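You operate a simulated robot arm through the tools that you are given. There is no shell and no other tool. Be economical: measure what you need, move in short steps, check, and stop when the job is done.

Carry out the task below with a simulated two-armed robot. There is one attempt and no reset: what you move stays moved.

TASK
Unscrew the spray rose, scour its limescale off and screw it back.
Fine: stand the rose on the west drainer for the scour; use the soaped pot scourer and lay it back; run the rose home on the spray stub by hand. What is to be rubbed or washed off counts as gone when no trace of it is left.

Only the result counts: the job must be done as asked and must still hold three seconds after the hand-in. Knocking over, shifting, dropping, spilling or breaking anything else fails it.

THE ROBOT
Two 7-joint arms with fingered hands on one trunk, on a base that drives. Base frame: it is fixed to the floor where the robot stands at the start and does not move with it; the origin is under the middle of the robot, x ahead of it, y to its left, z up; the surface under the hand at the start is at about z = 0.9. Units: m, degrees, N and s.
The left shoulder is at the start at [0.07, 0.162, 1.296], the right one opposite. With the tool pointing down near the work surface each hand reaches from about 0.3 to 0.82 m from the robot's upright axis, wherever it stands, measured 20 degrees to its own side. Places, roughly: dish soap [0.6, 0.6, 0.9]; spray stub [0.5, 0.2, 1]; west drainer [0.7, 0.4, 0.9]. Payload 4 kg a hand.
Tool frame (each hand has its own): the origin (TCP) lies between the finger pads and is the grasp point; the fingertips stand 0.026 m ahead of it; z points along the fingers, y is the line along which they close. The gripper opens to 0.132 m. The gripper's body begins 0.073 m behind the TCP. The gripper is a hand of 4 fingers: y runs from the thumb to the fingers, the wrist lies at [0, 0, -0.224] in the tool frame.
Orientation is told as [roll, pitch, yaw] about the base's x, y, z axes, in that order, counted from this pose: with the fingers straight down and closing along the base's y, the tool's x points along the base's -x, its y along +y and its z along -z.

THE INTERFACE
- The arms move only by the tool drive_tool. It takes "left_commands", "right_commands" or both (then of equal length, played together; a hand with none holds still); each is text: rows parted by semicolons, each of 6 numbers parted by spaces: the shift along the tool's x, y, z in units of 30 mm (1.0 is 30 mm), then the turn, a rotation vector about the tool's x, y, z in units of 5 degrees (1.0 is 5 degrees). In form: x y z wx wy wz; .... A call has 1 to 8 rows; each row shifts and turns the commanded pose from where the row before left it, along the tool's axes as they then stand. A call with a number of a shift or a turn outside -1 to 1 is refused whole. Rows are played at 5 a second. More than 0.05 m and 8.6 degrees between two rows, and nothing of the call is played. Where a pose cannot be reached the arm comes as near as it can. A force on the tool above 40 N (or 10 N above the force at the start of the call, whichever is more), or a blocked arm, ends the call early, and 0.2 s more pass. In this call time passes only in rows, and 0.2 s behind the last. It gives the time, the measured TCP pose, the force on the tool (base axes), the opening and the grip force at its end, in the units of the frame above (readings bear some noise), with the torque about the TCP (base axes, N m) and any sound that the robot's microphone picked up.
- Cameras (640 x 400 px; columns grow to the right, rows downward): "scene" is now at [0.1165, 0.0319, 1.538]; the picture's right is [0.46, -0.89, 0.00], its down [-0.49, -0.26, -0.83] and it looks along [0.74, 0.38, -0.55] (base axes); focal length 265 px, centre (320, 200). "left" rides on the left gripper at [-0.073, 0.006, -0.094] in its tool frame; the picture's right is [-0.08, -1.00, 0.00], its down [0.78, -0.06, -0.62] and it looks along [0.61, -0.05, 0.79] (tool axes); focal length 230 px, centre (320, 200). "right" rides on the right gripper at [0.073, 0.006, -0.094] in its tool frame; the picture's right is [-0.08, 1.00, 0.00], its down [-0.78, -0.06, -0.62] and it looks along [-0.62, -0.05, 0.79] (tool axes); focal length 230 px, centre (320, 200). There is no depth. A picture from a camera that has moved, and an enlarged one, comes with that camera's place and axes in the base frame and with its lens. The place of the scene camera against the robot may be out by one fixed shift of up to 0.025 m in any direction.
- grab_frame(camera): a new picture of that camera. No time passes.
- move_column(by): slides the trunk up (or, below 0, down) by that many m; the arms and the scene camera ride with it, the base frame stays. It gives what a move gives, with no picture.
- roll_base(legs): drives the robot by 1 to 6 legs, each [ahead, left, turn to the left] in m, m and degrees, along the robot's own axes; the way and the turn of a leg run together, so that a leg with both is an arc; at most 1.5 m and 180 degrees a leg. The arms and the cameras ride along, it lands a little off, and it stops where it bumps. It gives what a move gives.
- finger_targets(finger1, finger2, finger3, thumb_bend, hand): sets how far each is bent, from 0 (flat) to 1 (curled in); at 0.3 the hand is open as for a grip, at 0.7 the pads meet at the TCP. One left out holds its place. A second passes; each finger stops where it meets its share of the squeeze, and holds until it gets a number again. It is the only way to open and close the hand. It gives what a move gives, with no picture; readings hold the bend of each and the force on the fingers (four entries, about 0 where the hand has none), thumb and palm.
- head_to(pan, tilt): turns the head with the scene camera to pan (to the left, within 86 degrees either way) and tilt (down, from -29 to 69), counted from straight ahead of the robot. It gives what a move gives.
- enlarge(camera, box): a new picture of the part [left, top, right, bottom] of that camera's present view, enlarged. No time passes.
- job_done(): hands the job in; it is judged then, once.

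Work in short steps. Places have to be worked out from the pictures, the camera data and where the tool is seen: move nearer, look again, correct. Check each grasp and each placing, and mend what went wrong. You have 120 turns and 108 pictures in all, those below and enlarged ones among them. Open the grippers and draw the arms clear of the work before you hand the job in, unless the task says otherwise; then end with one line.

The tools are called after ">>>" as name(argument=value, ...) on one line, values as JSON. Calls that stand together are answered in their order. drive_tool: Moves the arms, as the interface text tells. Its arguments: {"type":"object","properties":{"left_commands":{"type":"string"},"right_commands":{"type":"string"}},"required":[]} The other tools are called the same way: move_column (by) slides the trunk up or down; finger_targets (finger1, finger2, finger3, thumb_bend, hand) moves the fingers one by one; roll_base (legs) drives the base; head_to (pan, tilt) turns the head that bears the scene camera; grab_frame (camera) takes a picture; enlarge (camera, box) takes an enlarged picture of a part of a camera's view; job_done () hands the job in.

At the start:

```text
time_s: 0.0
left_position: [0.3851, 0.4686, 1.2513]
left_orientation: [-0.1, 0.1, 0.0]
left_contact_force: [0.0, 0.3, -0.2]
left_wrist_torque: [-0.02, -0.01, 0.01]
left_grip_width: 0.1317
left_gripper_force: 0.0
left_shape: jaw
left_bend: [0.3, 0.3, 0.3, 0.3]
left_finger forces: [0.0, 0.1, 0.0, 0.1, 0.0, 0.0]
right_position: [0.4808, 0.0848, 1.3678]
right_orientation: [2.2, -0.2, -1.2]
right_contact_force: [-0.3, 0.7, -1.0]
right_wrist_torque: [-0.01, 0.0, -0.02]
right_grip_width: 0.1319
right_gripper_force: 0.0
right_shape: jaw
right_bend: [0.3, 0.3, 0.3, 0.3]
right_finger forces: [0.0, 0.0, 0.1, 0.0, 0.0, 0.1]
trunk travel left (down, up): [-0.775, 0.165]
robot x, y, heading: [-0.001, -0.0004, -0.1]
head pan, tilt: [27.5, 33.7]
```

scene: 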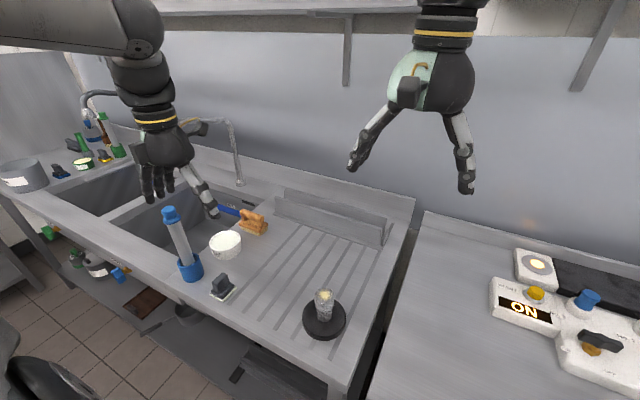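
right: 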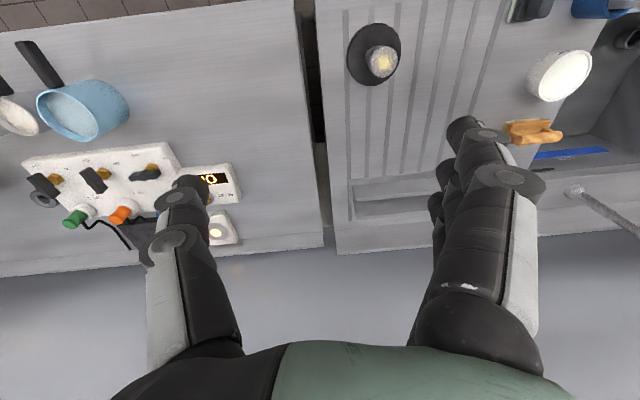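
left: 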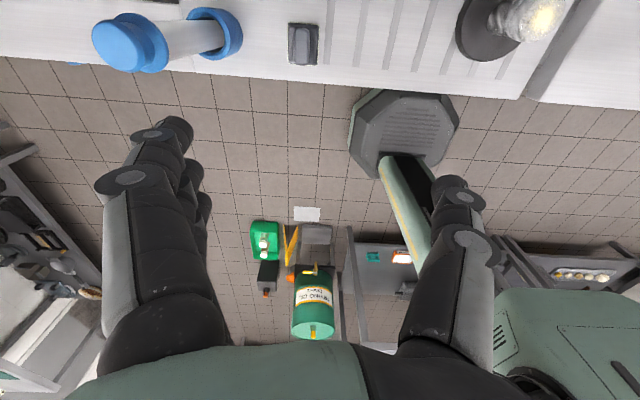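

The picture shows a black base with the rose near the stub place; I look closer at the scene's parts.

>>> enlarge(camera="scene", box=[270, 260, 390, 350])

>>> enlarge(camera="scene", box=[140, 190, 300, 310])

>>> enlarge(camera="scene", box=[0, 80, 200, 240])

```text
4.44 times, centred on (330, 305) of scene
camera zoom: at [0.1165, 0.0319, 1.538], right [0.46, -0.89, 0.0], down [-0.49, -0.26, -0.83], along [0.74, 0.38, -0.55], focal length 1179 px, centre (276, -267)
```

zoom: 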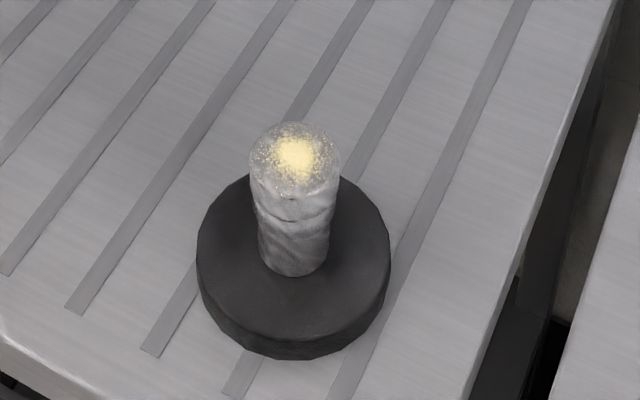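

```text
3.33 times, centred on (220, 250) of scene
camera zoom: at [0.1165, 0.0319, 1.538], right [0.46, -0.89, 0.0], down [-0.49, -0.26, -0.83], along [0.74, 0.38, -0.55], focal length 884 px, centre (653, 33)
```

zoom: 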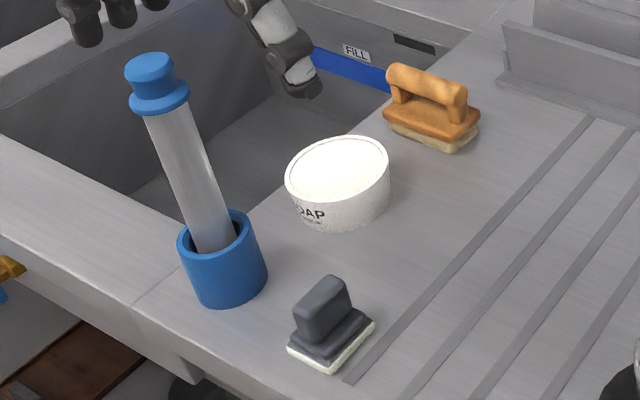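

```text
2.50 times, centred on (100, 160) of scene
camera zoom: at [0.1165, 0.0319, 1.538], right [0.46, -0.89, 0.0], down [-0.49, -0.26, -0.83], along [0.74, 0.38, -0.55], focal length 663 px, centre (870, 300)
```

zoom: 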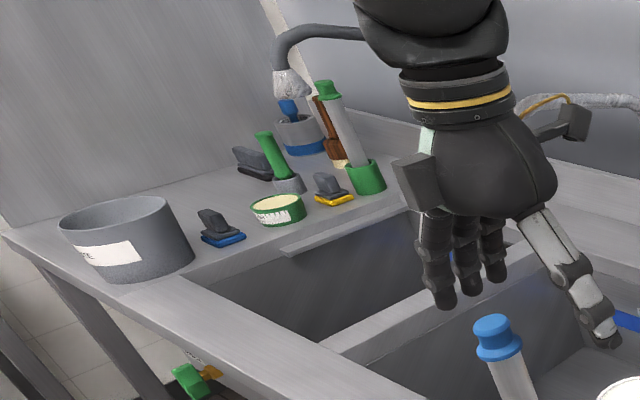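

The near tools need a closer look to tell which is the pot scourer.

>>> enlarge(camera="scene", box=[200, 265, 250, 305])

>>> enlarge(camera="scene", box=[230, 200, 280, 240])

>>> enlarge(camera="scene", box=[45, 100, 145, 190])

```text
10.00 times, centred on (225, 285) of scene
camera zoom: at [0.1165, 0.0319, 1.538], right [0.46, -0.89, 0.0], down [-0.49, -0.26, -0.83], along [0.74, 0.38, -0.55], focal length 2652 px, centre (1270, -650)
```

zoom: 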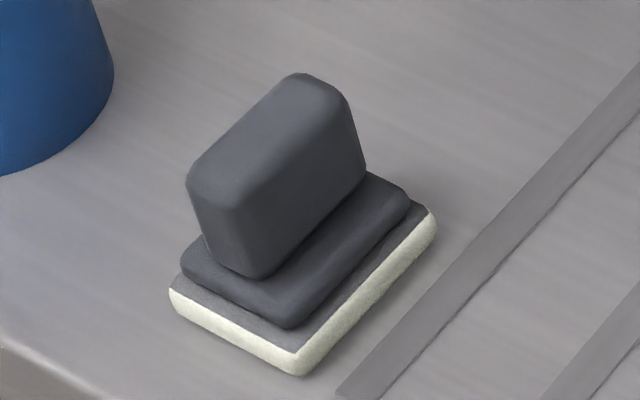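

```text
10.00 times, centred on (255, 220) of scene
camera zoom: at [0.1165, 0.0319, 1.538], right [0.46, -0.89, 0.0], down [-0.49, -0.26, -0.83], along [0.74, 0.38, -0.55], focal length 2652 px, centre (970, 0)
```

zoom: 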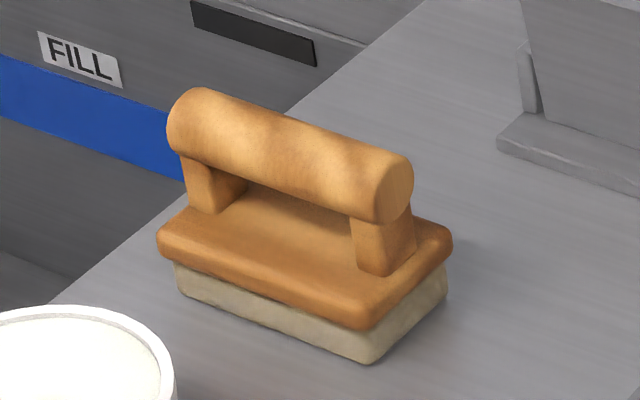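

```text
4.44 times, centred on (95, 145) of scene
camera zoom: at [0.1165, 0.0319, 1.538], right [0.46, -0.89, 0.0], down [-0.49, -0.26, -0.83], along [0.74, 0.38, -0.55], focal length 1179 px, centre (1320, 444)
```

zoom: 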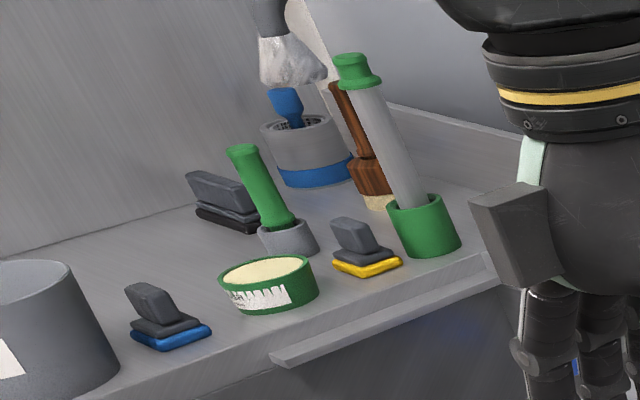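

I check the far end's tools and labels, and the rest of the workspace to the right.

>>> enlarge(camera="scene", box=[70, 140, 140, 180])

>>> enlarge(camera="scene", box=[60, 100, 110, 140])

>>> head_to(pan=0, tilt=40)

>>> grab_frame(camera="scene")

```text
9.14 times, centred on (105, 160) of scene
camera zoom: at [0.1165, 0.0319, 1.538], right [0.46, -0.89, 0.0], down [-0.49, -0.26, -0.83], along [0.74, 0.38, -0.55], focal length 2425 px, centre (2286, 566)
```

zoom: 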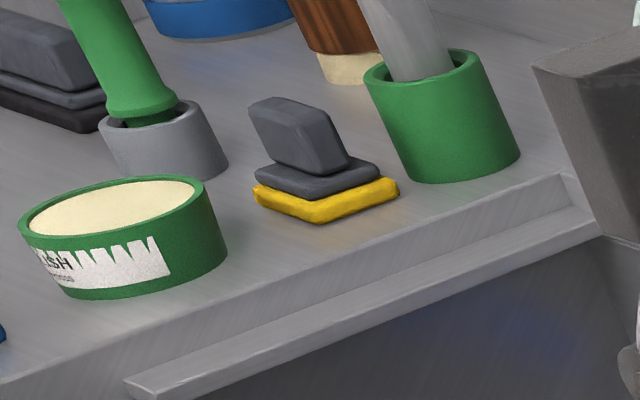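

```text
10.00 times, centred on (85, 120) of scene
camera zoom: at [0.1165, 0.0319, 1.538], right [0.46, -0.89, 0.0], down [-0.49, -0.26, -0.83], along [0.74, 0.38, -0.55], focal length 2652 px, centre (2670, 1000)
```

zoom: 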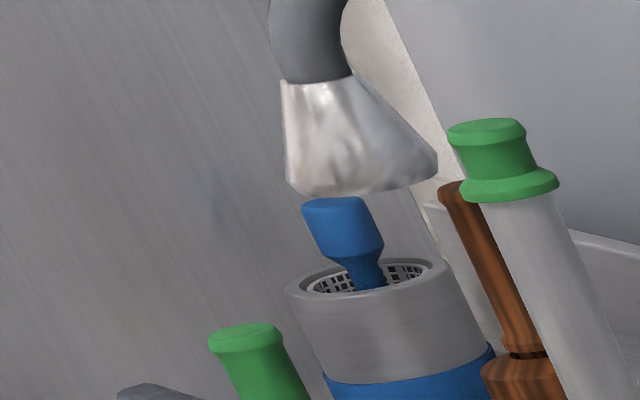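

```text
time_s: 0.9
left_position: [0.3857, 0.4671, 1.251]
left_orientation: [-0.1, 0.0, 0.0]
left_contact_force: [0.0, 0.5, 0.1]
left_wrist_torque: [0.01, 0.0, -0.03]
left_grip_width: 0.1318
left_gripper_force: 0.1
left_shape: jaw
left_bend: [0.3, 0.3, 0.3, 0.3]
left_finger forces: [0.1, 0.0, 0.1, 0.1, 0.1, 0.1]
right_position: [0.4809, 0.0815, 1.3701]
right_orientation: [2.7, -0.4, -1.3]
right_contact_force: [-0.1, -0.4, -0.1]
right_wrist_torque: [0.0, -0.02, 0.04]
right_grip_width: 0.1319
right_gripper_force: 0.0
right_shape: jaw
right_bend: [0.3, 0.3, 0.3, 0.3]
right_finger forces: [0.0, 0.0, 0.1, 0.0, 0.0, 0.1]
trunk travel left (down, up): [-0.775, 0.165]
robot x, y, heading: [-0.0011, 0.0007, -0.1]
head pan, tilt: [0.0, 40.0]
```

```text
96 pictures are left
camera scene: at [0.1227, -0.0092, 1.5284], right [0.0, -1.0, 0.0], down [-0.64, 0.0, -0.77], along [0.77, 0.0, -0.64], focal length 265 px, centre (320, 200)
```

scene: 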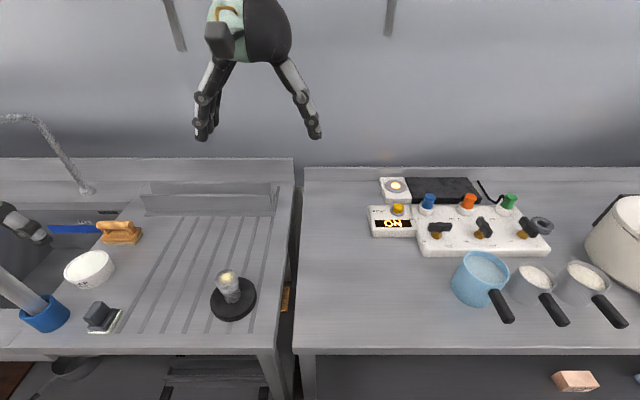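

The grey-gripped pad beside the soap bowl (≈[0.42,0.49]) looks to be the scourer, and the rose stands at ≈[0.47,0.20]. I shift the base to the left by 0.28 m so the right hand can serve the rose and the left the scourer.

>>> roll_base(legs=[[0, 0.28, 0]])

>>> head_to(pan=0, tilt=48)

>>> grab_frame(camera="scene")

>>> grab_frame(camera="right")

```text
time_s: 2.9
left_position: [0.3853, 0.7457, 1.2523]
left_orientation: [0.1, 0.0, 0.0]
left_contact_force: [-0.1, 0.8, 0.3]
left_wrist_torque: [0.06, -0.02, 0.02]
left_grip_width: 0.1318
left_gripper_force: 0.0
left_shape: jaw
left_bend: [0.3, 0.3, 0.3, 0.3]
left_finger forces: [0.1, 0.0, 0.0, 0.1, 0.0, 0.0]
right_position: [0.481, 0.3612, 1.3694]
right_orientation: [2.6, -0.1, -1.3]
right_contact_force: [1.4, -0.1, -0.1]
right_wrist_torque: [0.02, -0.03, -0.04]
right_grip_width: 0.1318
right_gripper_force: 0.1
right_shape: jaw
right_bend: [0.3, 0.3, 0.3, 0.3]
right_finger forces: [0.0, 0.0, 0.1, 0.0, 0.0, 0.1]
trunk travel left (down, up): [-0.775, 0.165]
robot x, y, heading: [0.0, 0.2775, -0.2]
head pan, tilt: [0.0, 40.0]
```

```text
time_s: 3.6
left_position: [0.3839, 0.7458, 1.2521]
left_orientation: [0.0, 0.0, 0.0]
left_contact_force: [-0.1, 0.6, -0.4]
left_wrist_torque: [0.03, -0.04, 0.02]
left_grip_width: 0.1316
left_gripper_force: 0.2
left_shape: jaw
left_bend: [0.3, 0.3, 0.3, 0.3]
left_finger forces: [0.1, 0.1, 0.0, 0.0, 0.0, 0.0]
right_position: [0.4819, 0.3617, 1.3691]
right_orientation: [2.6, -0.2, -1.6]
right_contact_force: [0.1, 0.9, -0.4]
right_wrist_torque: [0.03, 0.01, 0.01]
right_grip_width: 0.1318
right_gripper_force: 0.1
right_shape: jaw
right_bend: [0.3, 0.3, 0.3, 0.3]
right_finger forces: [0.0, 0.1, 0.0, 0.0, 0.0, 0.0]
trunk travel left (down, up): [-0.775, 0.165]
robot x, y, heading: [-0.0002, 0.2799, 0.0]
head pan, tilt: [0.0, 48.0]
```

```text
95 pictures are left
camera scene: at [0.1166, 0.2708, 1.517], right [0.0, -1.0, 0.0], down [-0.74, 0.0, -0.67], along [0.67, 0.0, -0.74], focal length 265 px, centre (320, 200)
```

scene: 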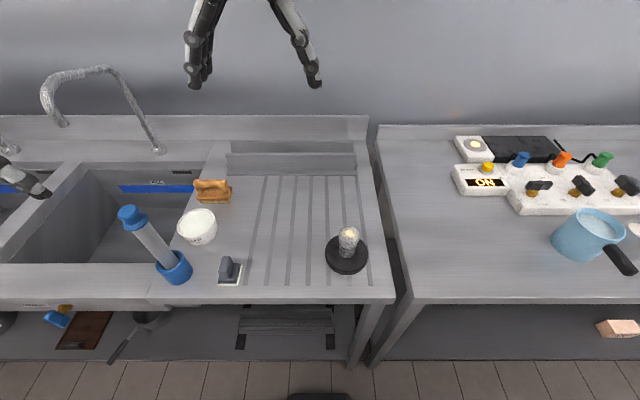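

```text
94 pictures are left
camera right: at [0.4092, 0.3645, 1.4632], right [0.1, 0.99, 0.05], down [0.78, -0.11, 0.62], along [0.62, -0.03, -0.79], focal length 230 px, centre (320, 200)
```

right: 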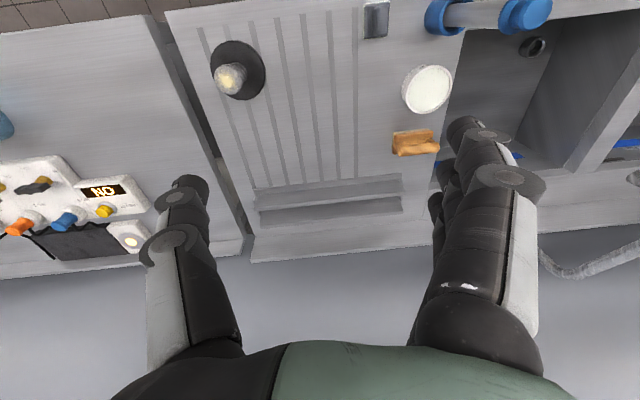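

Rose estimated at ≈[0.473,0.207], top z≈0.98–1.0. I bring the right hand above it at z≈1.17, also straightening its small roll.

>>> drive_tool(right_commands="0 -0.9 0 0.5 0 0; 0 -0.9 1 0 0 -0.3; 0 -0.9 1 0 0 0; 0 -0.9 1 0 0 0; 0 -0.9 1 0 0 0; 0.3 -0.7 1 0 0 0; 0 0 1 0 0 0; 0 0 0.5 0 0 0")

>>> grab_frame(camera="right")

>>> grab_frame(camera="scene")

```text
time_s: 5.4
left_position: [0.3864, 0.746, 1.2513]
left_orientation: [0.0, 0.0, 0.0]
left_contact_force: [0.3, -0.2, 0.3]
left_wrist_torque: [0.0, 0.02, 0.01]
left_grip_width: 0.1321
left_gripper_force: 0.0
left_shape: jaw
left_bend: [0.3, 0.3, 0.3, 0.3]
left_finger forces: [0.1, 0.1, 0.0, 0.1, 0.1, 0.0]
right_position: [0.4728, 0.2062, 1.172]
right_orientation: [0.1, -0.1, 0.1]
right_contact_force: [0.2, 1.2, -0.7]
right_wrist_torque: [-0.02, -0.02, -0.01]
right_grip_width: 0.1318
right_gripper_force: 0.1
right_shape: jaw
right_bend: [0.3, 0.3, 0.3, 0.3]
right_finger forces: [0.0, 0.0, 0.0, 0.0, 0.0, 0.0]
trunk travel left (down, up): [-0.775, 0.165]
robot x, y, heading: [-0.0001, 0.2798, 0.0]
head pan, tilt: [0.0, 48.0]
```

```text
93 pictures are left
camera right: at [0.4, 0.2106, 1.2658], right [0.08, 1.0, 0.0], down [0.78, -0.06, 0.62], along [0.62, -0.05, -0.78], focal length 230 px, centre (320, 200)
```

right: 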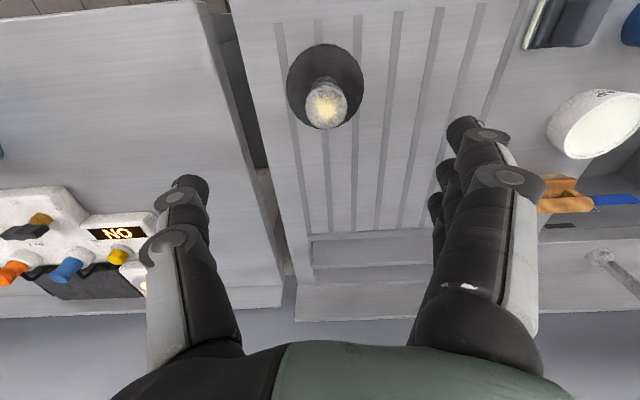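

```text
92 pictures are left
camera scene: at [0.1174, 0.2704, 1.5169], right [0.0, -1.0, 0.0], down [-0.74, 0.0, -0.67], along [0.67, 0.0, -0.74], focal length 265 px, centre (320, 200)
```

scene: 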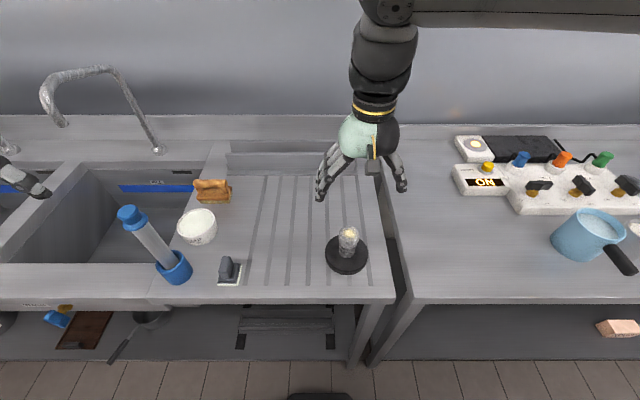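

Rose pinned at ≈[0.475,0.2115], top z≈1.003. I wind the wrist clockwise first so there is room to unscrew counter-clockwise.

>>> drive_tool(right_commands="-0.07 0.17 0 0 0 1; 0 0 0 0 0 1; 0 0 0 0 0 1; 0 0 0 0 0 1; 0 0 0 0 0 1; 0 0 0 0 0 1; 0 0 0 0 0 1; 0 0 0 0 0 1")

>>> drive_tool(right_commands="0 0 0 0 0 1; 0 0 0 0 0 1; 0 0 0 0 0 1; 0 0 0 0 0 1; 0 0 0 0 0 1; 0 0 0 0 0 1; 0 0 0 0 0 1; 0 0 0 0 0 1")

>>> drive_tool(right_commands="0 0 0 0 0 1; 0 0 0 0 0 1; 0 0 0 0 0 1; 0 0 0 0 0 1; 0 0 0 0 0 1; 0 0 0 0 0 1; 0 0 0 0 0 1; 0 0 0 0 0 1")

>>> grab_frame(camera="right")

```text
time_s: 7.2
left_position: [0.3855, 0.7477, 1.2515]
left_orientation: [0.0, 0.0, 0.0]
left_contact_force: [-0.6, 0.0, 0.0]
left_wrist_torque: [0.0, 0.0, -0.02]
left_grip_width: 0.1317
left_gripper_force: 0.1
left_shape: jaw
left_bend: [0.3, 0.3, 0.3, 0.3]
left_finger forces: [0.0, 0.0, 0.1, 0.0, 0.0, 0.0]
right_position: [0.4745, 0.211, 1.1735]
right_orientation: [0.3, -0.1, -39.9]
right_contact_force: [-0.1, 0.1, -0.2]
right_wrist_torque: [0.04, 0.05, 0.0]
right_grip_width: 0.1318
right_gripper_force: 0.0
right_shape: jaw
right_bend: [0.3, 0.3, 0.3, 0.3]
right_finger forces: [0.1, 0.0, 0.0, 0.1, 0.0, 0.0]
trunk travel left (down, up): [-0.775, 0.165]
robot x, y, heading: [0.0003, 0.2792, -0.1]
head pan, tilt: [0.0, 48.0]
```

```text
time_s: 9.0
left_position: [0.3865, 0.7478, 1.2521]
left_orientation: [0.1, 0.1, 0.1]
left_contact_force: [0.7, 0.2, 0.4]
left_wrist_torque: [0.03, 0.0, -0.02]
left_grip_width: 0.1315
left_gripper_force: 0.1
left_shape: jaw
left_bend: [0.3, 0.3, 0.3, 0.3]
left_finger forces: [0.0, 0.1, 0.0, 0.0, 0.0, 0.1]
right_position: [0.4754, 0.2116, 1.172]
right_orientation: [0.2, 0.0, -80.0]
right_contact_force: [0.1, 0.5, 0.2]
right_wrist_torque: [0.01, -0.01, 0.01]
right_grip_width: 0.132
right_gripper_force: 0.0
right_shape: jaw
right_bend: [0.3, 0.3, 0.3, 0.3]
right_finger forces: [0.1, 0.0, 0.0, 0.1, 0.0, 0.0]
trunk travel left (down, up): [-0.775, 0.165]
robot x, y, heading: [0.001, 0.278, -0.1]
head pan, tilt: [0.0, 48.0]
```

```text
time_s: 10.8
left_position: [0.3861, 0.7469, 1.2511]
left_orientation: [0.1, -0.1, 0.0]
left_contact_force: [-0.3, 0.1, -0.2]
left_wrist_torque: [0.0, 0.04, 0.02]
left_grip_width: 0.1314
left_gripper_force: 0.1
left_shape: jaw
left_bend: [0.3, 0.3, 0.3, 0.3]
left_finger forces: [0.0, 0.0, 0.1, 0.0, 0.0, 0.0]
right_position: [0.475, 0.2122, 1.1724]
right_orientation: [0.2, 0.1, -89.9]
right_contact_force: [0.3, -0.2, 0.7]
right_wrist_torque: [0.0, 0.02, -0.03]
right_grip_width: 0.1319
right_gripper_force: 0.0
right_shape: jaw
right_bend: [0.3, 0.3, 0.3, 0.3]
right_finger forces: [0.1, 0.0, 0.1, 0.0, 0.0, 0.0]
right hand out of reach, approached as far as the arm can: row 3, 4, 5, 6, 7, 8
trunk travel left (down, up): [-0.775, 0.165]
robot x, y, heading: [-0.0014, 0.2777, 0.0]
head pan, tilt: [0.0, 48.0]
```

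```text
91 pictures are left
camera right: at [0.48, 0.284, 1.2666], right [1.0, -0.08, 0.0], down [-0.06, -0.79, 0.62], along [-0.04, -0.61, -0.79], focal length 230 px, centre (320, 200)
```

right: 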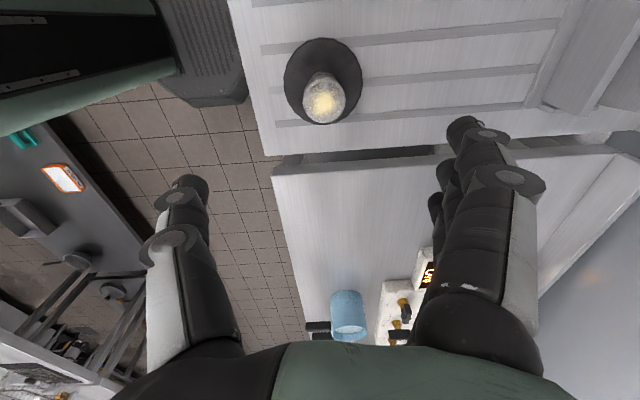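

Yaw stops at about −90°. Combined lateral sightings give the rose axis at ≈[0.481,0.211], top z≈0.98; I descend to 1.05 and look again.

>>> drive_tool(right_commands="0 0.2 0 0 0 -0.6; 0 0 1 0 0 0; 0 0 1 0 0 0; 0 0 1 0 0 0; 0 0 1 0 0 0")

>>> grab_frame(camera="right")

>>> enlarge(camera="scene", box=[300, 160, 420, 290])

```text
time_s: 12.0
left_position: [0.3862, 0.7468, 1.2506]
left_orientation: [0.0, -0.1, 0.0]
left_contact_force: [0.3, 0.1, 1.1]
left_wrist_torque: [-0.02, 0.01, -0.03]
left_grip_width: 0.1318
left_gripper_force: 0.0
left_shape: jaw
left_bend: [0.3, 0.3, 0.3, 0.3]
left_finger forces: [0.0, 0.1, 0.1, 0.0, 0.0, 0.0]
right_position: [0.4819, 0.2113, 1.0513]
right_orientation: [0.2, 0.1, -86.9]
right_contact_force: [0.3, 0.2, -0.5]
right_wrist_torque: [-0.02, 0.0, 0.01]
right_grip_width: 0.1319
right_gripper_force: 0.0
right_shape: jaw
right_bend: [0.3, 0.3, 0.3, 0.3]
right_finger forces: [0.0, 0.1, 0.1, 0.0, 0.0, 0.0]
trunk travel left (down, up): [-0.775, 0.165]
robot x, y, heading: [-0.0027, 0.2819, -0.2]
head pan, tilt: [0.0, 48.0]
```

```text
90 pictures are left
camera right: at [0.4839, 0.2833, 1.146], right [1.0, -0.02, 0.0], down [-0.02, -0.79, 0.62], along [-0.01, -0.62, -0.79], focal length 230 px, centre (320, 200)
```

right: 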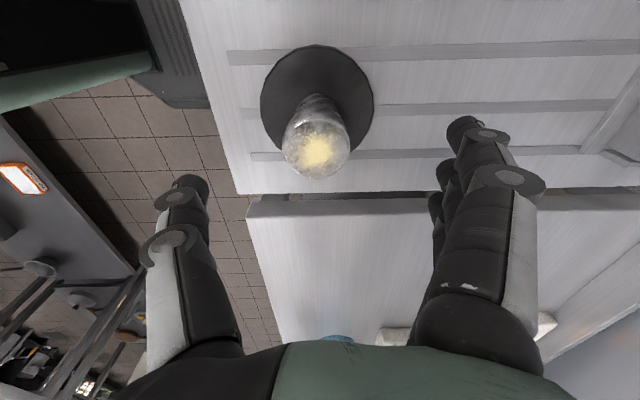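

```text
3.08 times, centred on (360, 225) of scene
camera zoom: at [0.1178, 0.2701, 1.5169], right [0.0, -1.0, 0.0], down [-0.74, 0.0, -0.67], along [0.67, 0.0, -0.74], focal length 816 px, centre (197, 123)
```

zoom: 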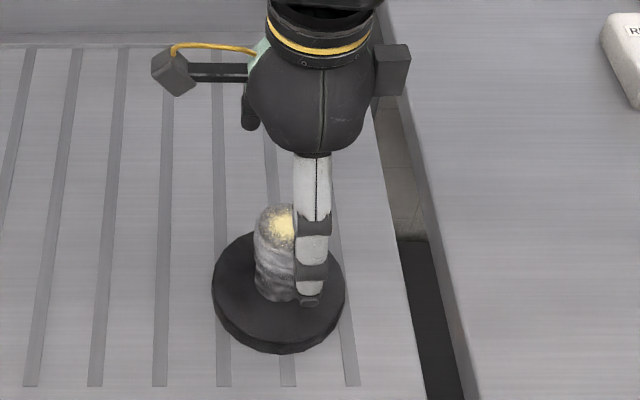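

The rose axis judged at ≈[0.480,0.2145], top ≈0.985, disc top ≈0.9. I descend to z≈0.957 and close gently.

>>> drive_tool(right_commands="0.1 -0.06 1 0 0 0; 0 0 1 0 0 0; 0 0 1 0 0 0; 0 0 0.1 0 0 0")

>>> grab_frame(camera="right")

>>> enlarge(camera="scene", box=[300, 180, 400, 290])

```text
time_s: 13.0
left_position: [0.3853, 0.748, 1.2519]
left_orientation: [0.0, -0.1, 0.0]
left_contact_force: [0.0, 0.0, 0.1]
left_wrist_torque: [-0.01, -0.01, 0.0]
left_grip_width: 0.1315
left_gripper_force: 0.0
left_shape: jaw
left_bend: [0.3, 0.3, 0.3, 0.3]
left_finger forces: [0.0, 0.0, 0.0, 0.0, 0.0, 0.1]
right_position: [0.4795, 0.2144, 0.9591]
right_orientation: [0.4, 0.0, -86.8]
right_contact_force: [-0.2, -0.1, 0.2]
right_wrist_torque: [0.0, -0.02, 0.0]
right_grip_width: 0.1321
right_gripper_force: 0.0
right_shape: jaw
right_bend: [0.3, 0.3, 0.3, 0.3]
right_finger forces: [0.0, 0.0, 0.0, 0.0, 0.1, 0.0]
trunk travel left (down, up): [-0.775, 0.165]
robot x, y, heading: [0.0017, 0.2804, 0.0]
head pan, tilt: [0.0, 48.0]
```

```text
88 pictures are left
camera right: at [0.481, 0.2873, 1.0532], right [1.0, -0.02, 0.0], down [-0.02, -0.79, 0.62], along [-0.01, -0.62, -0.79], focal length 230 px, centre (320, 200)
```

right: 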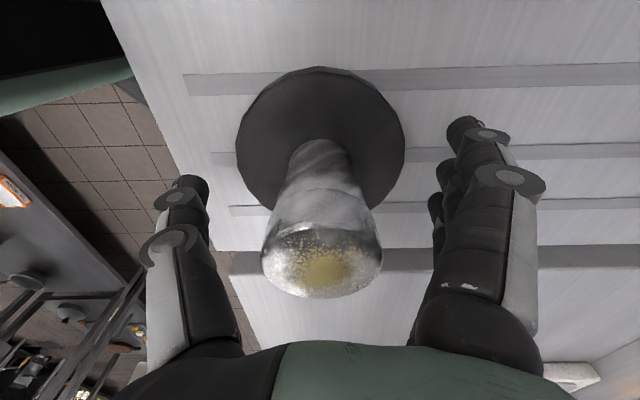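

```text
3.64 times, centred on (350, 235) of scene
camera zoom: at [0.1165, 0.2707, 1.517], right [0.0, -1.0, 0.0], down [-0.74, 0.0, -0.67], along [0.67, 0.0, -0.74], focal length 964 px, centre (211, 73)
```

zoom: 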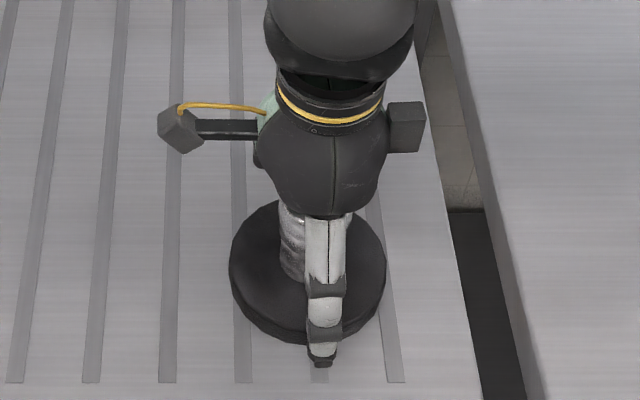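

Axis aligned well: rose top z≈1.0, disc top ≈0.90. I close the right hand on it.

>>> finger_targets(hand="right", finger1=0.65, finger2=0.65, finger3=0.65, thumb_bend=0.65)

>>> grab_frame(camera="right")

```text
time_s: 14.0
left_position: [0.3855, 0.7471, 1.2516]
left_orientation: [0.0, 0.0, 0.0]
left_contact_force: [-1.4, 0.7, 0.2]
left_wrist_torque: [0.01, -0.03, -0.02]
left_grip_width: 0.1317
left_gripper_force: 0.1
left_shape: jaw
left_bend: [0.3, 0.3, 0.3, 0.3]
left_finger forces: [0.0, 0.0, 0.0, 0.0, 0.0, 0.1]
right_position: [0.479, 0.215, 0.9594]
right_orientation: [0.1, 0.0, -86.9]
right_contact_force: [-2.0, -0.2, 0.1]
right_wrist_torque: [-0.04, -0.02, -0.03]
right_grip_width: 0.0328
right_gripper_force: 5.5
right_shape: fingers
right_bend: [0.65, 0.59, 0.64, 0.62]
right_finger forces: [0.0, 4.5, 0.4, 0.1, 6.2, 0.0]
trunk travel left (down, up): [-0.775, 0.165]
robot x, y, heading: [0.0016, 0.278, -0.1]
head pan, tilt: [0.0, 48.0]
```

```text
86 pictures are left
camera right: at [0.4809, 0.2871, 1.0532], right [1.0, -0.02, 0.0], down [-0.02, -0.79, 0.62], along [-0.01, -0.62, -0.79], focal length 230 px, centre (320, 200)
```

right: 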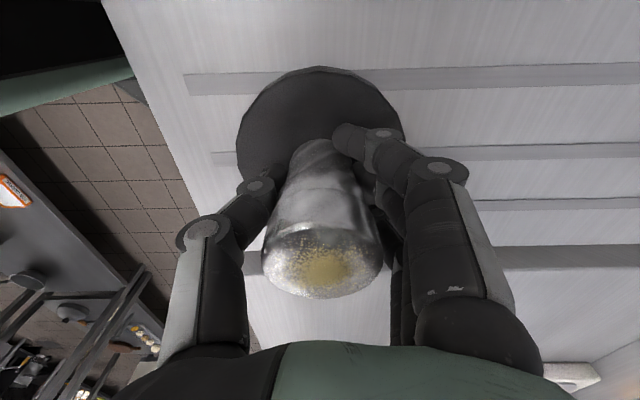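

The rose is pinched between thumb and middle finger at 33 mm. I squeeze firmer and try the first 40° counter-clockwise.

>>> finger_targets(hand="right", finger1=0.75, finger2=0.8, finger3=0.8, thumb_bend=0.8)

>>> drive_tool(right_commands="0 0 0 0 0 -1; 0 0 0 0 0 -1; 0 0 0 0 0 -1; 0 0 0 0 0 -1; 0 0 0 0 0 -1; 0 0 0 0 0 -1; 0 0 0 0 0 -1; 0 0 0 0 0 -1")

>>> grab_frame(camera="right")

```text
time_s: 15.0
left_position: [0.3867, 0.7478, 1.2506]
left_orientation: [-0.1, -0.1, 0.0]
left_contact_force: [-0.1, 0.5, 0.0]
left_wrist_torque: [0.05, 0.0, 0.02]
left_grip_width: 0.1319
left_gripper_force: 0.0
left_shape: jaw
left_bend: [0.3, 0.3, 0.3, 0.3]
left_finger forces: [0.0, 0.0, 0.0, 0.0, 0.0, 0.0]
right_position: [0.4811, 0.215, 0.9584]
right_orientation: [0.2, 0.0, -87.0]
right_contact_force: [-1.0, 0.3, 0.1]
right_wrist_torque: [0.0, -0.09, 0.0]
right_grip_width: 0.0226
right_gripper_force: 23.3
right_shape: fingers
right_bend: [0.73, 0.6, 0.67, 0.65]
right_finger forces: [4.2, 9.8, 10.1, 0.0, 23.8, 0.0]
trunk travel left (down, up): [-0.775, 0.165]
robot x, y, heading: [-0.0023, 0.2785, 0.1]
head pan, tilt: [0.0, 48.0]
```

```text
time_s: 16.8
left_position: [0.3871, 0.7466, 1.2517]
left_orientation: [0.0, -0.1, 0.0]
left_contact_force: [0.4, 0.3, 0.0]
left_wrist_torque: [-0.02, -0.01, 0.0]
left_grip_width: 0.1317
left_gripper_force: 0.1
left_shape: jaw
left_bend: [0.3, 0.3, 0.3, 0.3]
left_finger forces: [0.0, 0.0, 0.1, 0.0, 0.0, 0.1]
right_position: [0.4802, 0.2141, 0.9585]
right_orientation: [0.2, -0.1, -46.8]
right_contact_force: [-0.6, -0.2, 0.0]
right_wrist_torque: [0.04, -0.09, 0.01]
right_grip_width: 0.0227
right_gripper_force: 24.7
right_shape: fingers
right_bend: [0.73, 0.6, 0.67, 0.65]
right_finger forces: [5.3, 9.9, 11.2, 0.1, 23.3, 0.1]
trunk travel left (down, up): [-0.775, 0.165]
robot x, y, heading: [-0.0038, 0.2811, -0.2]
head pan, tilt: [0.0, 48.0]
```

```text
85 pictures are left
camera right: at [0.4346, 0.2709, 1.0529], right [0.78, 0.63, 0.0], down [0.49, -0.61, 0.62], along [0.39, -0.48, -0.79], focal length 230 px, centre (320, 200)
```

right: 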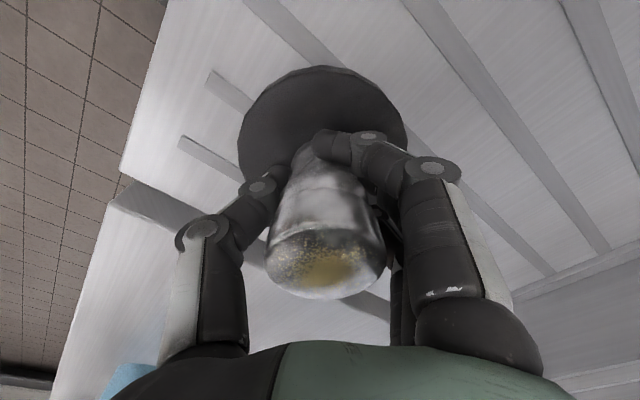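

Near zero torque: the rose either turns freely or slips. I enlarge to compare texture and keep turning 40° more.

>>> enlarge(camera="right", box=[230, 120, 410, 310])

>>> drive_tool(right_commands="0 0 0 0 0 -1; 0 0 0 0 0 -1; 0 0 0 0 0 -1; 0 0 0 0 0 -1; 0 0 0 0 0 -1; 0 0 0 0 0 -1; 0 0 0 0 0 -1; 0 0 0 0 0 -1")

>>> enlarge(camera="right", box=[230, 120, 410, 310])

```text
2.11 times, centred on (320, 215) of right
camera zoom: at [0.4346, 0.2709, 1.0529], right [0.78, 0.63, 0.0], down [0.49, -0.61, 0.62], along [0.39, -0.48, -0.79], focal length 484 px, centre (320, 168)
```

zoom: 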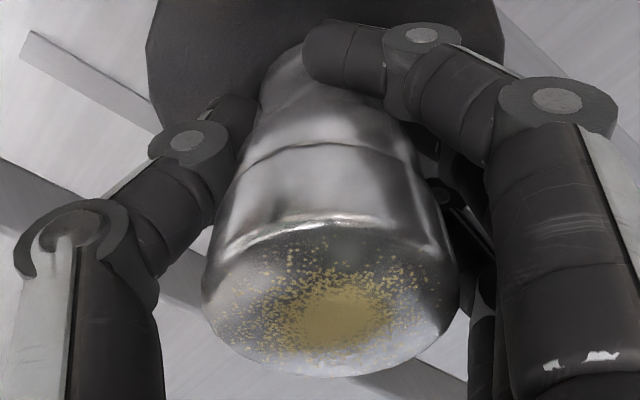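

```text
time_s: 18.6
left_position: [0.3868, 0.7474, 1.2512]
left_orientation: [0.0, 0.0, 0.0]
left_contact_force: [-0.3, 0.4, -0.7]
left_wrist_torque: [0.01, 0.01, -0.01]
left_grip_width: 0.1318
left_gripper_force: 0.1
left_shape: jaw
left_bend: [0.3, 0.3, 0.3, 0.3]
left_finger forces: [0.1, 0.1, 0.0, 0.0, 0.0, 0.1]
right_position: [0.4818, 0.2155, 0.959]
right_orientation: [0.1, -0.1, -6.7]
right_contact_force: [-0.6, 0.3, 0.1]
right_wrist_torque: [0.05, -0.02, -0.04]
right_grip_width: 0.0225
right_gripper_force: 26.2
right_shape: fingers
right_bend: [0.73, 0.59, 0.67, 0.65]
right_finger forces: [6.4, 10.0, 12.3, 0.0, 23.6, 0.2]
trunk travel left (down, up): [-0.775, 0.165]
robot x, y, heading: [-0.0005, 0.2792, 0.1]
head pan, tilt: [0.0, 48.0]
```

```text
2.11 times, centred on (320, 215) of right
camera zoom: at [0.4085, 0.228, 1.0527], right [0.2, 0.98, 0.0], down [0.77, -0.15, 0.62], along [0.61, -0.12, -0.79], focal length 484 px, centre (320, 168)
```

zoom: 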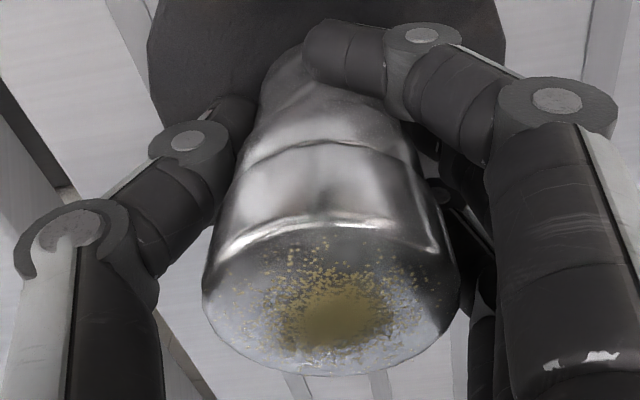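

The limescale pattern stays fixed relative to the hand, so the rose does turn with it. I keep turning.

>>> drive_tool(right_commands="0 0 0 0 0 -1; 0 0 0 0 0 -1; 0 0 0 0 0 -1; 0 0 0 0 0 -1; 0 0 0 0 0 -1; 0 0 0 0 0 -1; 0 0 0 0 0 -1; 0 0 0 0 0 -1")

>>> drive_tool(right_commands="0 0 0 0 0 -1; 0 0 0 0 0 -1; 0 0 0 0 0 -1; 0 0 0 0 0 -1; 0 0 0 0 0 -1; 0 0 0 0 0 -1; 0 0 0 0 0 -1; 0 0 0 0 0 -1")

>>> drive_tool(right_commands="0 0 0 0 0 -1; 0 0 0 0 0 -1; 0 0 0 0 0 -1; 0 0 0 0 0 -1; 0 0 0 0 0 -1; 0 0 0 0 0 -1; 0 0 0 0 0 -1; 0 0 0 0 0 -1")

>>> enlarge(camera="right", box=[230, 120, 410, 310])

```text
time_s: 20.4
left_position: [0.3859, 0.7474, 1.2522]
left_orientation: [0.0, 0.0, 0.0]
left_contact_force: [0.4, 0.4, 0.4]
left_wrist_torque: [0.02, -0.01, -0.01]
left_grip_width: 0.1319
left_gripper_force: 0.1
left_shape: jaw
left_bend: [0.3, 0.3, 0.3, 0.3]
left_finger forces: [0.0, 0.0, 0.0, 0.1, 0.1, 0.1]
right_position: [0.4807, 0.2145, 0.9596]
right_orientation: [-0.2, -0.2, 33.2]
right_contact_force: [0.5, -0.5, 0.1]
right_wrist_torque: [0.04, -0.01, -0.06]
right_grip_width: 0.0221
right_gripper_force: 27.4
right_shape: fingers
right_bend: [0.73, 0.59, 0.67, 0.65]
right_finger forces: [7.4, 10.0, 13.0, 0.0, 23.6, 0.0]
trunk travel left (down, up): [-0.775, 0.165]
robot x, y, heading: [0.005, 0.2814, 0.1]
head pan, tilt: [0.0, 48.0]
```

```text
time_s: 22.2
left_position: [0.3856, 0.7464, 1.2517]
left_orientation: [0.0, 0.0, 0.1]
left_contact_force: [-0.4, 0.9, -0.3]
left_wrist_torque: [0.03, -0.03, 0.02]
left_grip_width: 0.1317
left_gripper_force: 0.1
left_shape: jaw
left_bend: [0.3, 0.3, 0.3, 0.3]
left_finger forces: [0.0, 0.1, 0.0, 0.0, 0.1, 0.0]
right_position: [0.4806, 0.2135, 0.9593]
right_orientation: [-0.1, -0.1, 73.2]
right_contact_force: [-0.2, 2.1, 1.2]
right_wrist_torque: [0.05, 0.03, -0.08]
right_grip_width: 0.0221
right_gripper_force: 28.8
right_shape: fingers
right_bend: [0.73, 0.59, 0.67, 0.65]
right_finger forces: [8.9, 10.2, 14.3, 0.0, 23.7, 0.0]
trunk travel left (down, up): [-0.775, 0.165]
robot x, y, heading: [-0.0004, 0.2804, -0.0]
head pan, tilt: [0.0, 48.0]
```

```text
time_s: 24.0
left_position: [0.3859, 0.7477, 1.2519]
left_orientation: [0.1, 0.1, -0.1]
left_contact_force: [0.9, -0.1, -0.1]
left_wrist_torque: [-0.02, 0.0, 0.02]
left_grip_width: 0.1318
left_gripper_force: 0.0
left_shape: jaw
left_bend: [0.3, 0.3, 0.3, 0.3]
left_finger forces: [0.0, 0.0, 0.1, 0.0, 0.0, 0.0]
right_position: [0.479, 0.2149, 0.9587]
right_orientation: [-0.2, 0.0, 113.3]
right_contact_force: [0.4, 1.7, 0.2]
right_wrist_torque: [0.01, 0.08, -0.15]
right_grip_width: 0.0221
right_gripper_force: 30.4
right_shape: fingers
right_bend: [0.73, 0.59, 0.67, 0.66]
right_finger forces: [10.1, 10.4, 15.2, 0.1, 24.0, 0.0]
trunk travel left (down, up): [-0.775, 0.165]
robot x, y, heading: [-0.0007, 0.282, -0.2]
head pan, tilt: [0.0, 48.0]
```

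```text
2.11 times, centred on (320, 215) of right
camera zoom: at [0.5036, 0.1445, 1.0532], right [-0.95, -0.32, 0.0], down [-0.26, 0.74, 0.62], along [-0.2, 0.58, -0.79], focal length 484 px, centre (320, 168)
```

zoom: 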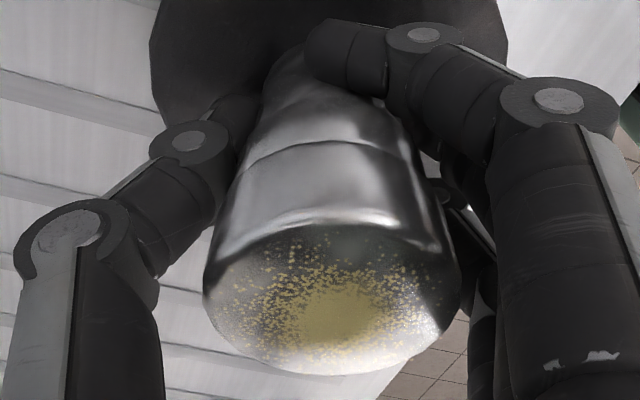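

200° turned and the rose follows. I continue to the wrist's end.

>>> drive_tool(right_commands="0 0 0 0 0 -1; 0 0 0 0 0 -1; 0 0 0 0 0 -1; 0 0 0 0 0 -1; 0 0 0 0 0 -1; 0 0 0 0 0 -1; 0 0 0 0 0 -1; 0 0 0 0 0 -1")

>>> drive_tool(right_commands="0 0 0 0 0 -1; 0 0 0 0 0 -1; 0 0 0 0 0 -1; 0 0 0 0 0 -1; 0 0 0 0 0 -1; 0 0 0 0 0 -1; 0 0 0 0 0 -1; 0 0 0 0 0 -1")

>>> enlarge(camera="right", box=[230, 120, 410, 310])

```text
time_s: 25.8
left_position: [0.3858, 0.7467, 1.2517]
left_orientation: [0.1, 0.0, 0.1]
left_contact_force: [0.0, 1.5, -0.3]
left_wrist_torque: [0.02, 0.02, -0.02]
left_grip_width: 0.1319
left_gripper_force: 0.1
left_shape: jaw
left_bend: [0.3, 0.3, 0.3, 0.3]
left_finger forces: [0.1, 0.1, 0.0, 0.0, 0.0, 0.1]
right_position: [0.48, 0.2143, 0.9592]
right_orientation: [-0.2, 0.2, 153.2]
right_contact_force: [-0.3, 0.5, 0.1]
right_wrist_torque: [0.0, 0.08, -0.12]
right_grip_width: 0.0222
right_gripper_force: 30.7
right_shape: fingers
right_bend: [0.73, 0.59, 0.67, 0.66]
right_finger forces: [11.6, 10.3, 15.6, 0.0, 23.4, 0.1]
trunk travel left (down, up): [-0.775, 0.165]
robot x, y, heading: [0.0007, 0.2799, -0.2]
head pan, tilt: [0.0, 48.0]
```

```text
time_s: 27.6
left_position: [0.3866, 0.7479, 1.2506]
left_orientation: [0.0, 0.0, 0.1]
left_contact_force: [0.2, 0.2, -0.1]
left_wrist_torque: [0.01, -0.01, 0.03]
left_grip_width: 0.1317
left_gripper_force: 0.0
left_shape: jaw
left_bend: [0.3, 0.3, 0.3, 0.3]
left_finger forces: [0.0, 0.0, 0.0, 0.0, 0.0, 0.0]
right_position: [0.4804, 0.2148, 0.9593]
right_orientation: [0.1, 0.1, -166.9]
right_contact_force: [-0.5, 0.5, -0.1]
right_wrist_torque: [-0.02, 0.05, -0.14]
right_grip_width: 0.0223
right_gripper_force: 32.7
right_shape: fingers
right_bend: [0.73, 0.59, 0.67, 0.66]
right_finger forces: [13.0, 10.5, 17.2, 0.1, 24.3, 0.1]
trunk travel left (down, up): [-0.775, 0.165]
robot x, y, heading: [0.0011, 0.2776, -0.1]
head pan, tilt: [0.0, 48.0]
```

```text
2.11 times, centred on (320, 215) of right
camera zoom: at [0.5521, 0.2252, 1.0535], right [0.15, -0.99, 0.0], down [-0.78, -0.12, 0.61], along [-0.61, -0.09, -0.79], focal length 484 px, centre (320, 168)
```

zoom: 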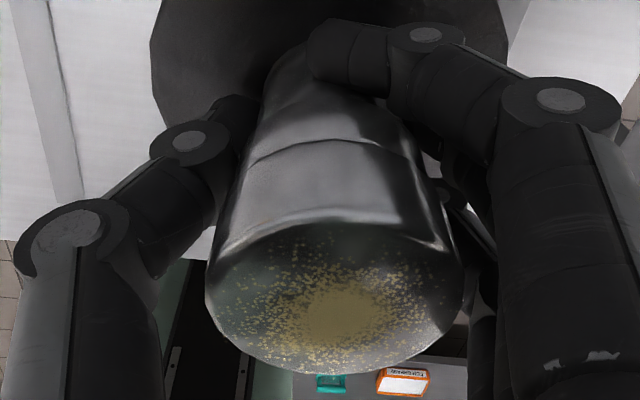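

Yaw ≈193°, no limit yet; continue.

>>> drive_tool(right_commands="0 0 0 0 0 -1; 0 0 0 0 0 -1; 0 0 0 0 0 -1; 0 0 0 0 0 -1; 0 0 0 0 0 -1; 0 0 0 0 0 -1; 0 0 0 0 0 -1; 0 0 0 0 0 -1")

>>> drive_tool(right_commands="0 0 0 0 0 -1; 0 0 0 0 0 -1; 0 0 0 0 0 -1; 0 0 0 0 0 -1; 0 0 0 0 0 -1; 0 0 0 0 0 -1; 0 0 0 0 0 -1; 0 0 0 0 0 -1")

>>> enlarge(camera="right", box=[230, 120, 410, 310])

```text
time_s: 29.4
left_position: [0.3848, 0.7482, 1.2515]
left_orientation: [0.0, 0.0, 0.0]
left_contact_force: [-0.6, -0.2, 1.0]
left_wrist_torque: [-0.03, 0.02, 0.0]
left_grip_width: 0.1318
left_gripper_force: 0.2
left_shape: jaw
left_bend: [0.3, 0.3, 0.3, 0.3]
left_finger forces: [0.1, 0.0, 0.0, 0.0, 0.0, 0.1]
right_position: [0.4788, 0.2144, 0.9596]
right_orientation: [0.1, 0.1, -126.8]
right_contact_force: [-0.2, 0.3, -0.1]
right_wrist_torque: [-0.07, 0.01, -0.18]
right_grip_width: 0.0223
right_gripper_force: 33.9
right_shape: fingers
right_bend: [0.73, 0.59, 0.67, 0.66]
right_finger forces: [14.4, 10.4, 17.9, 0.0, 24.2, 0.1]
trunk travel left (down, up): [-0.775, 0.165]
robot x, y, heading: [-0.0013, 0.2801, 0.1]
head pan, tilt: [0.0, 48.0]
```

```text
time_s: 31.2
left_position: [0.3846, 0.7497, 1.25]
left_orientation: [0.0, -0.1, 0.0]
left_contact_force: [0.4, 0.3, 0.8]
left_wrist_torque: [0.0, -0.01, -0.06]
left_grip_width: 0.1319
left_gripper_force: 0.0
left_shape: jaw
left_bend: [0.3, 0.3, 0.3, 0.3]
left_finger forces: [0.0, 0.0, 0.0, 0.0, 0.0, 0.0]
right_position: [0.4792, 0.2139, 0.9595]
right_orientation: [0.3, -0.2, -86.9]
right_contact_force: [0.0, -2.5, 0.1]
right_wrist_torque: [-0.05, 0.0, -0.07]
right_grip_width: 0.0223
right_gripper_force: 32.8
right_shape: fingers
right_bend: [0.73, 0.59, 0.68, 0.66]
right_finger forces: [15.7, 10.4, 16.4, 0.0, 23.3, 0.0]
trunk travel left (down, up): [-0.775, 0.165]
robot x, y, heading: [0.002, 0.2809, 0.3]
head pan, tilt: [0.0, 48.0]
```

```text
2.11 times, centred on (320, 215) of right
camera zoom: at [0.481, 0.2874, 1.0532], right [1.0, -0.03, 0.0], down [-0.02, -0.79, 0.62], along [-0.01, -0.62, -0.79], focal length 484 px, centre (320, 168)
```

zoom: 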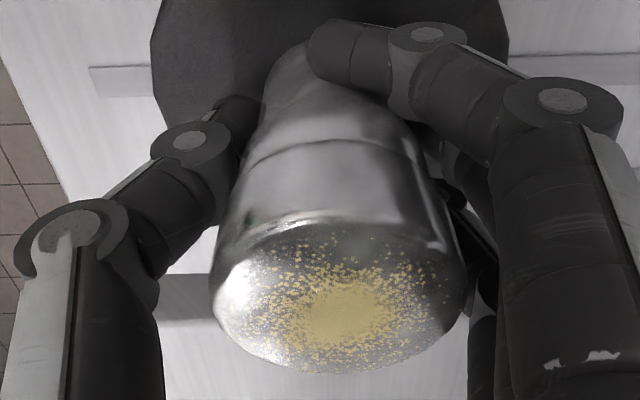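

A full turn done and torque dropped; I try a small 3 mm lift to feel whether the thread has let go.

>>> drive_tool(right_commands="0 0 -0.1 0 0 0")

>>> enlarge(camera="right", box=[230, 120, 410, 310])

```text
time_s: 31.6
left_position: [0.3854, 0.7474, 1.2517]
left_orientation: [0.0, 0.1, -0.1]
left_contact_force: [-0.4, 0.7, -0.3]
left_wrist_torque: [-0.01, -0.02, -0.01]
left_grip_width: 0.1316
left_gripper_force: 0.0
left_shape: jaw
left_bend: [0.3, 0.3, 0.3, 0.3]
left_finger forces: [0.0, 0.0, 0.1, 0.1, 0.0, 0.0]
right_position: [0.4805, 0.2141, 0.9621]
right_orientation: [0.0, 0.0, -86.9]
right_contact_force: [0.3, -0.7, -1.5]
right_wrist_torque: [0.0, 0.01, 0.01]
right_grip_width: 0.0223
right_gripper_force: 32.2
right_shape: fingers
right_bend: [0.73, 0.59, 0.67, 0.66]
right_finger forces: [17.4, 10.2, 15.8, 0.0, 22.1, 0.1]
trunk travel left (down, up): [-0.775, 0.165]
robot x, y, heading: [-0.002, 0.2805, 0.2]
head pan, tilt: [0.0, 48.0]
```

```text
2.11 times, centred on (320, 215) of right
camera zoom: at [0.4818, 0.2871, 1.0557], right [1.0, -0.02, 0.0], down [-0.02, -0.79, 0.62], along [-0.01, -0.62, -0.79], focal length 484 px, centre (320, 168)
```

zoom: 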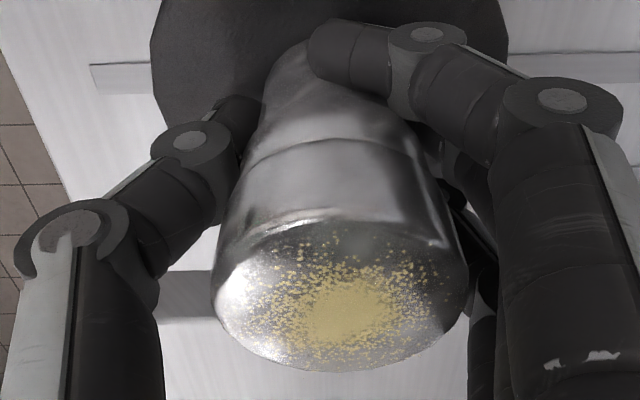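

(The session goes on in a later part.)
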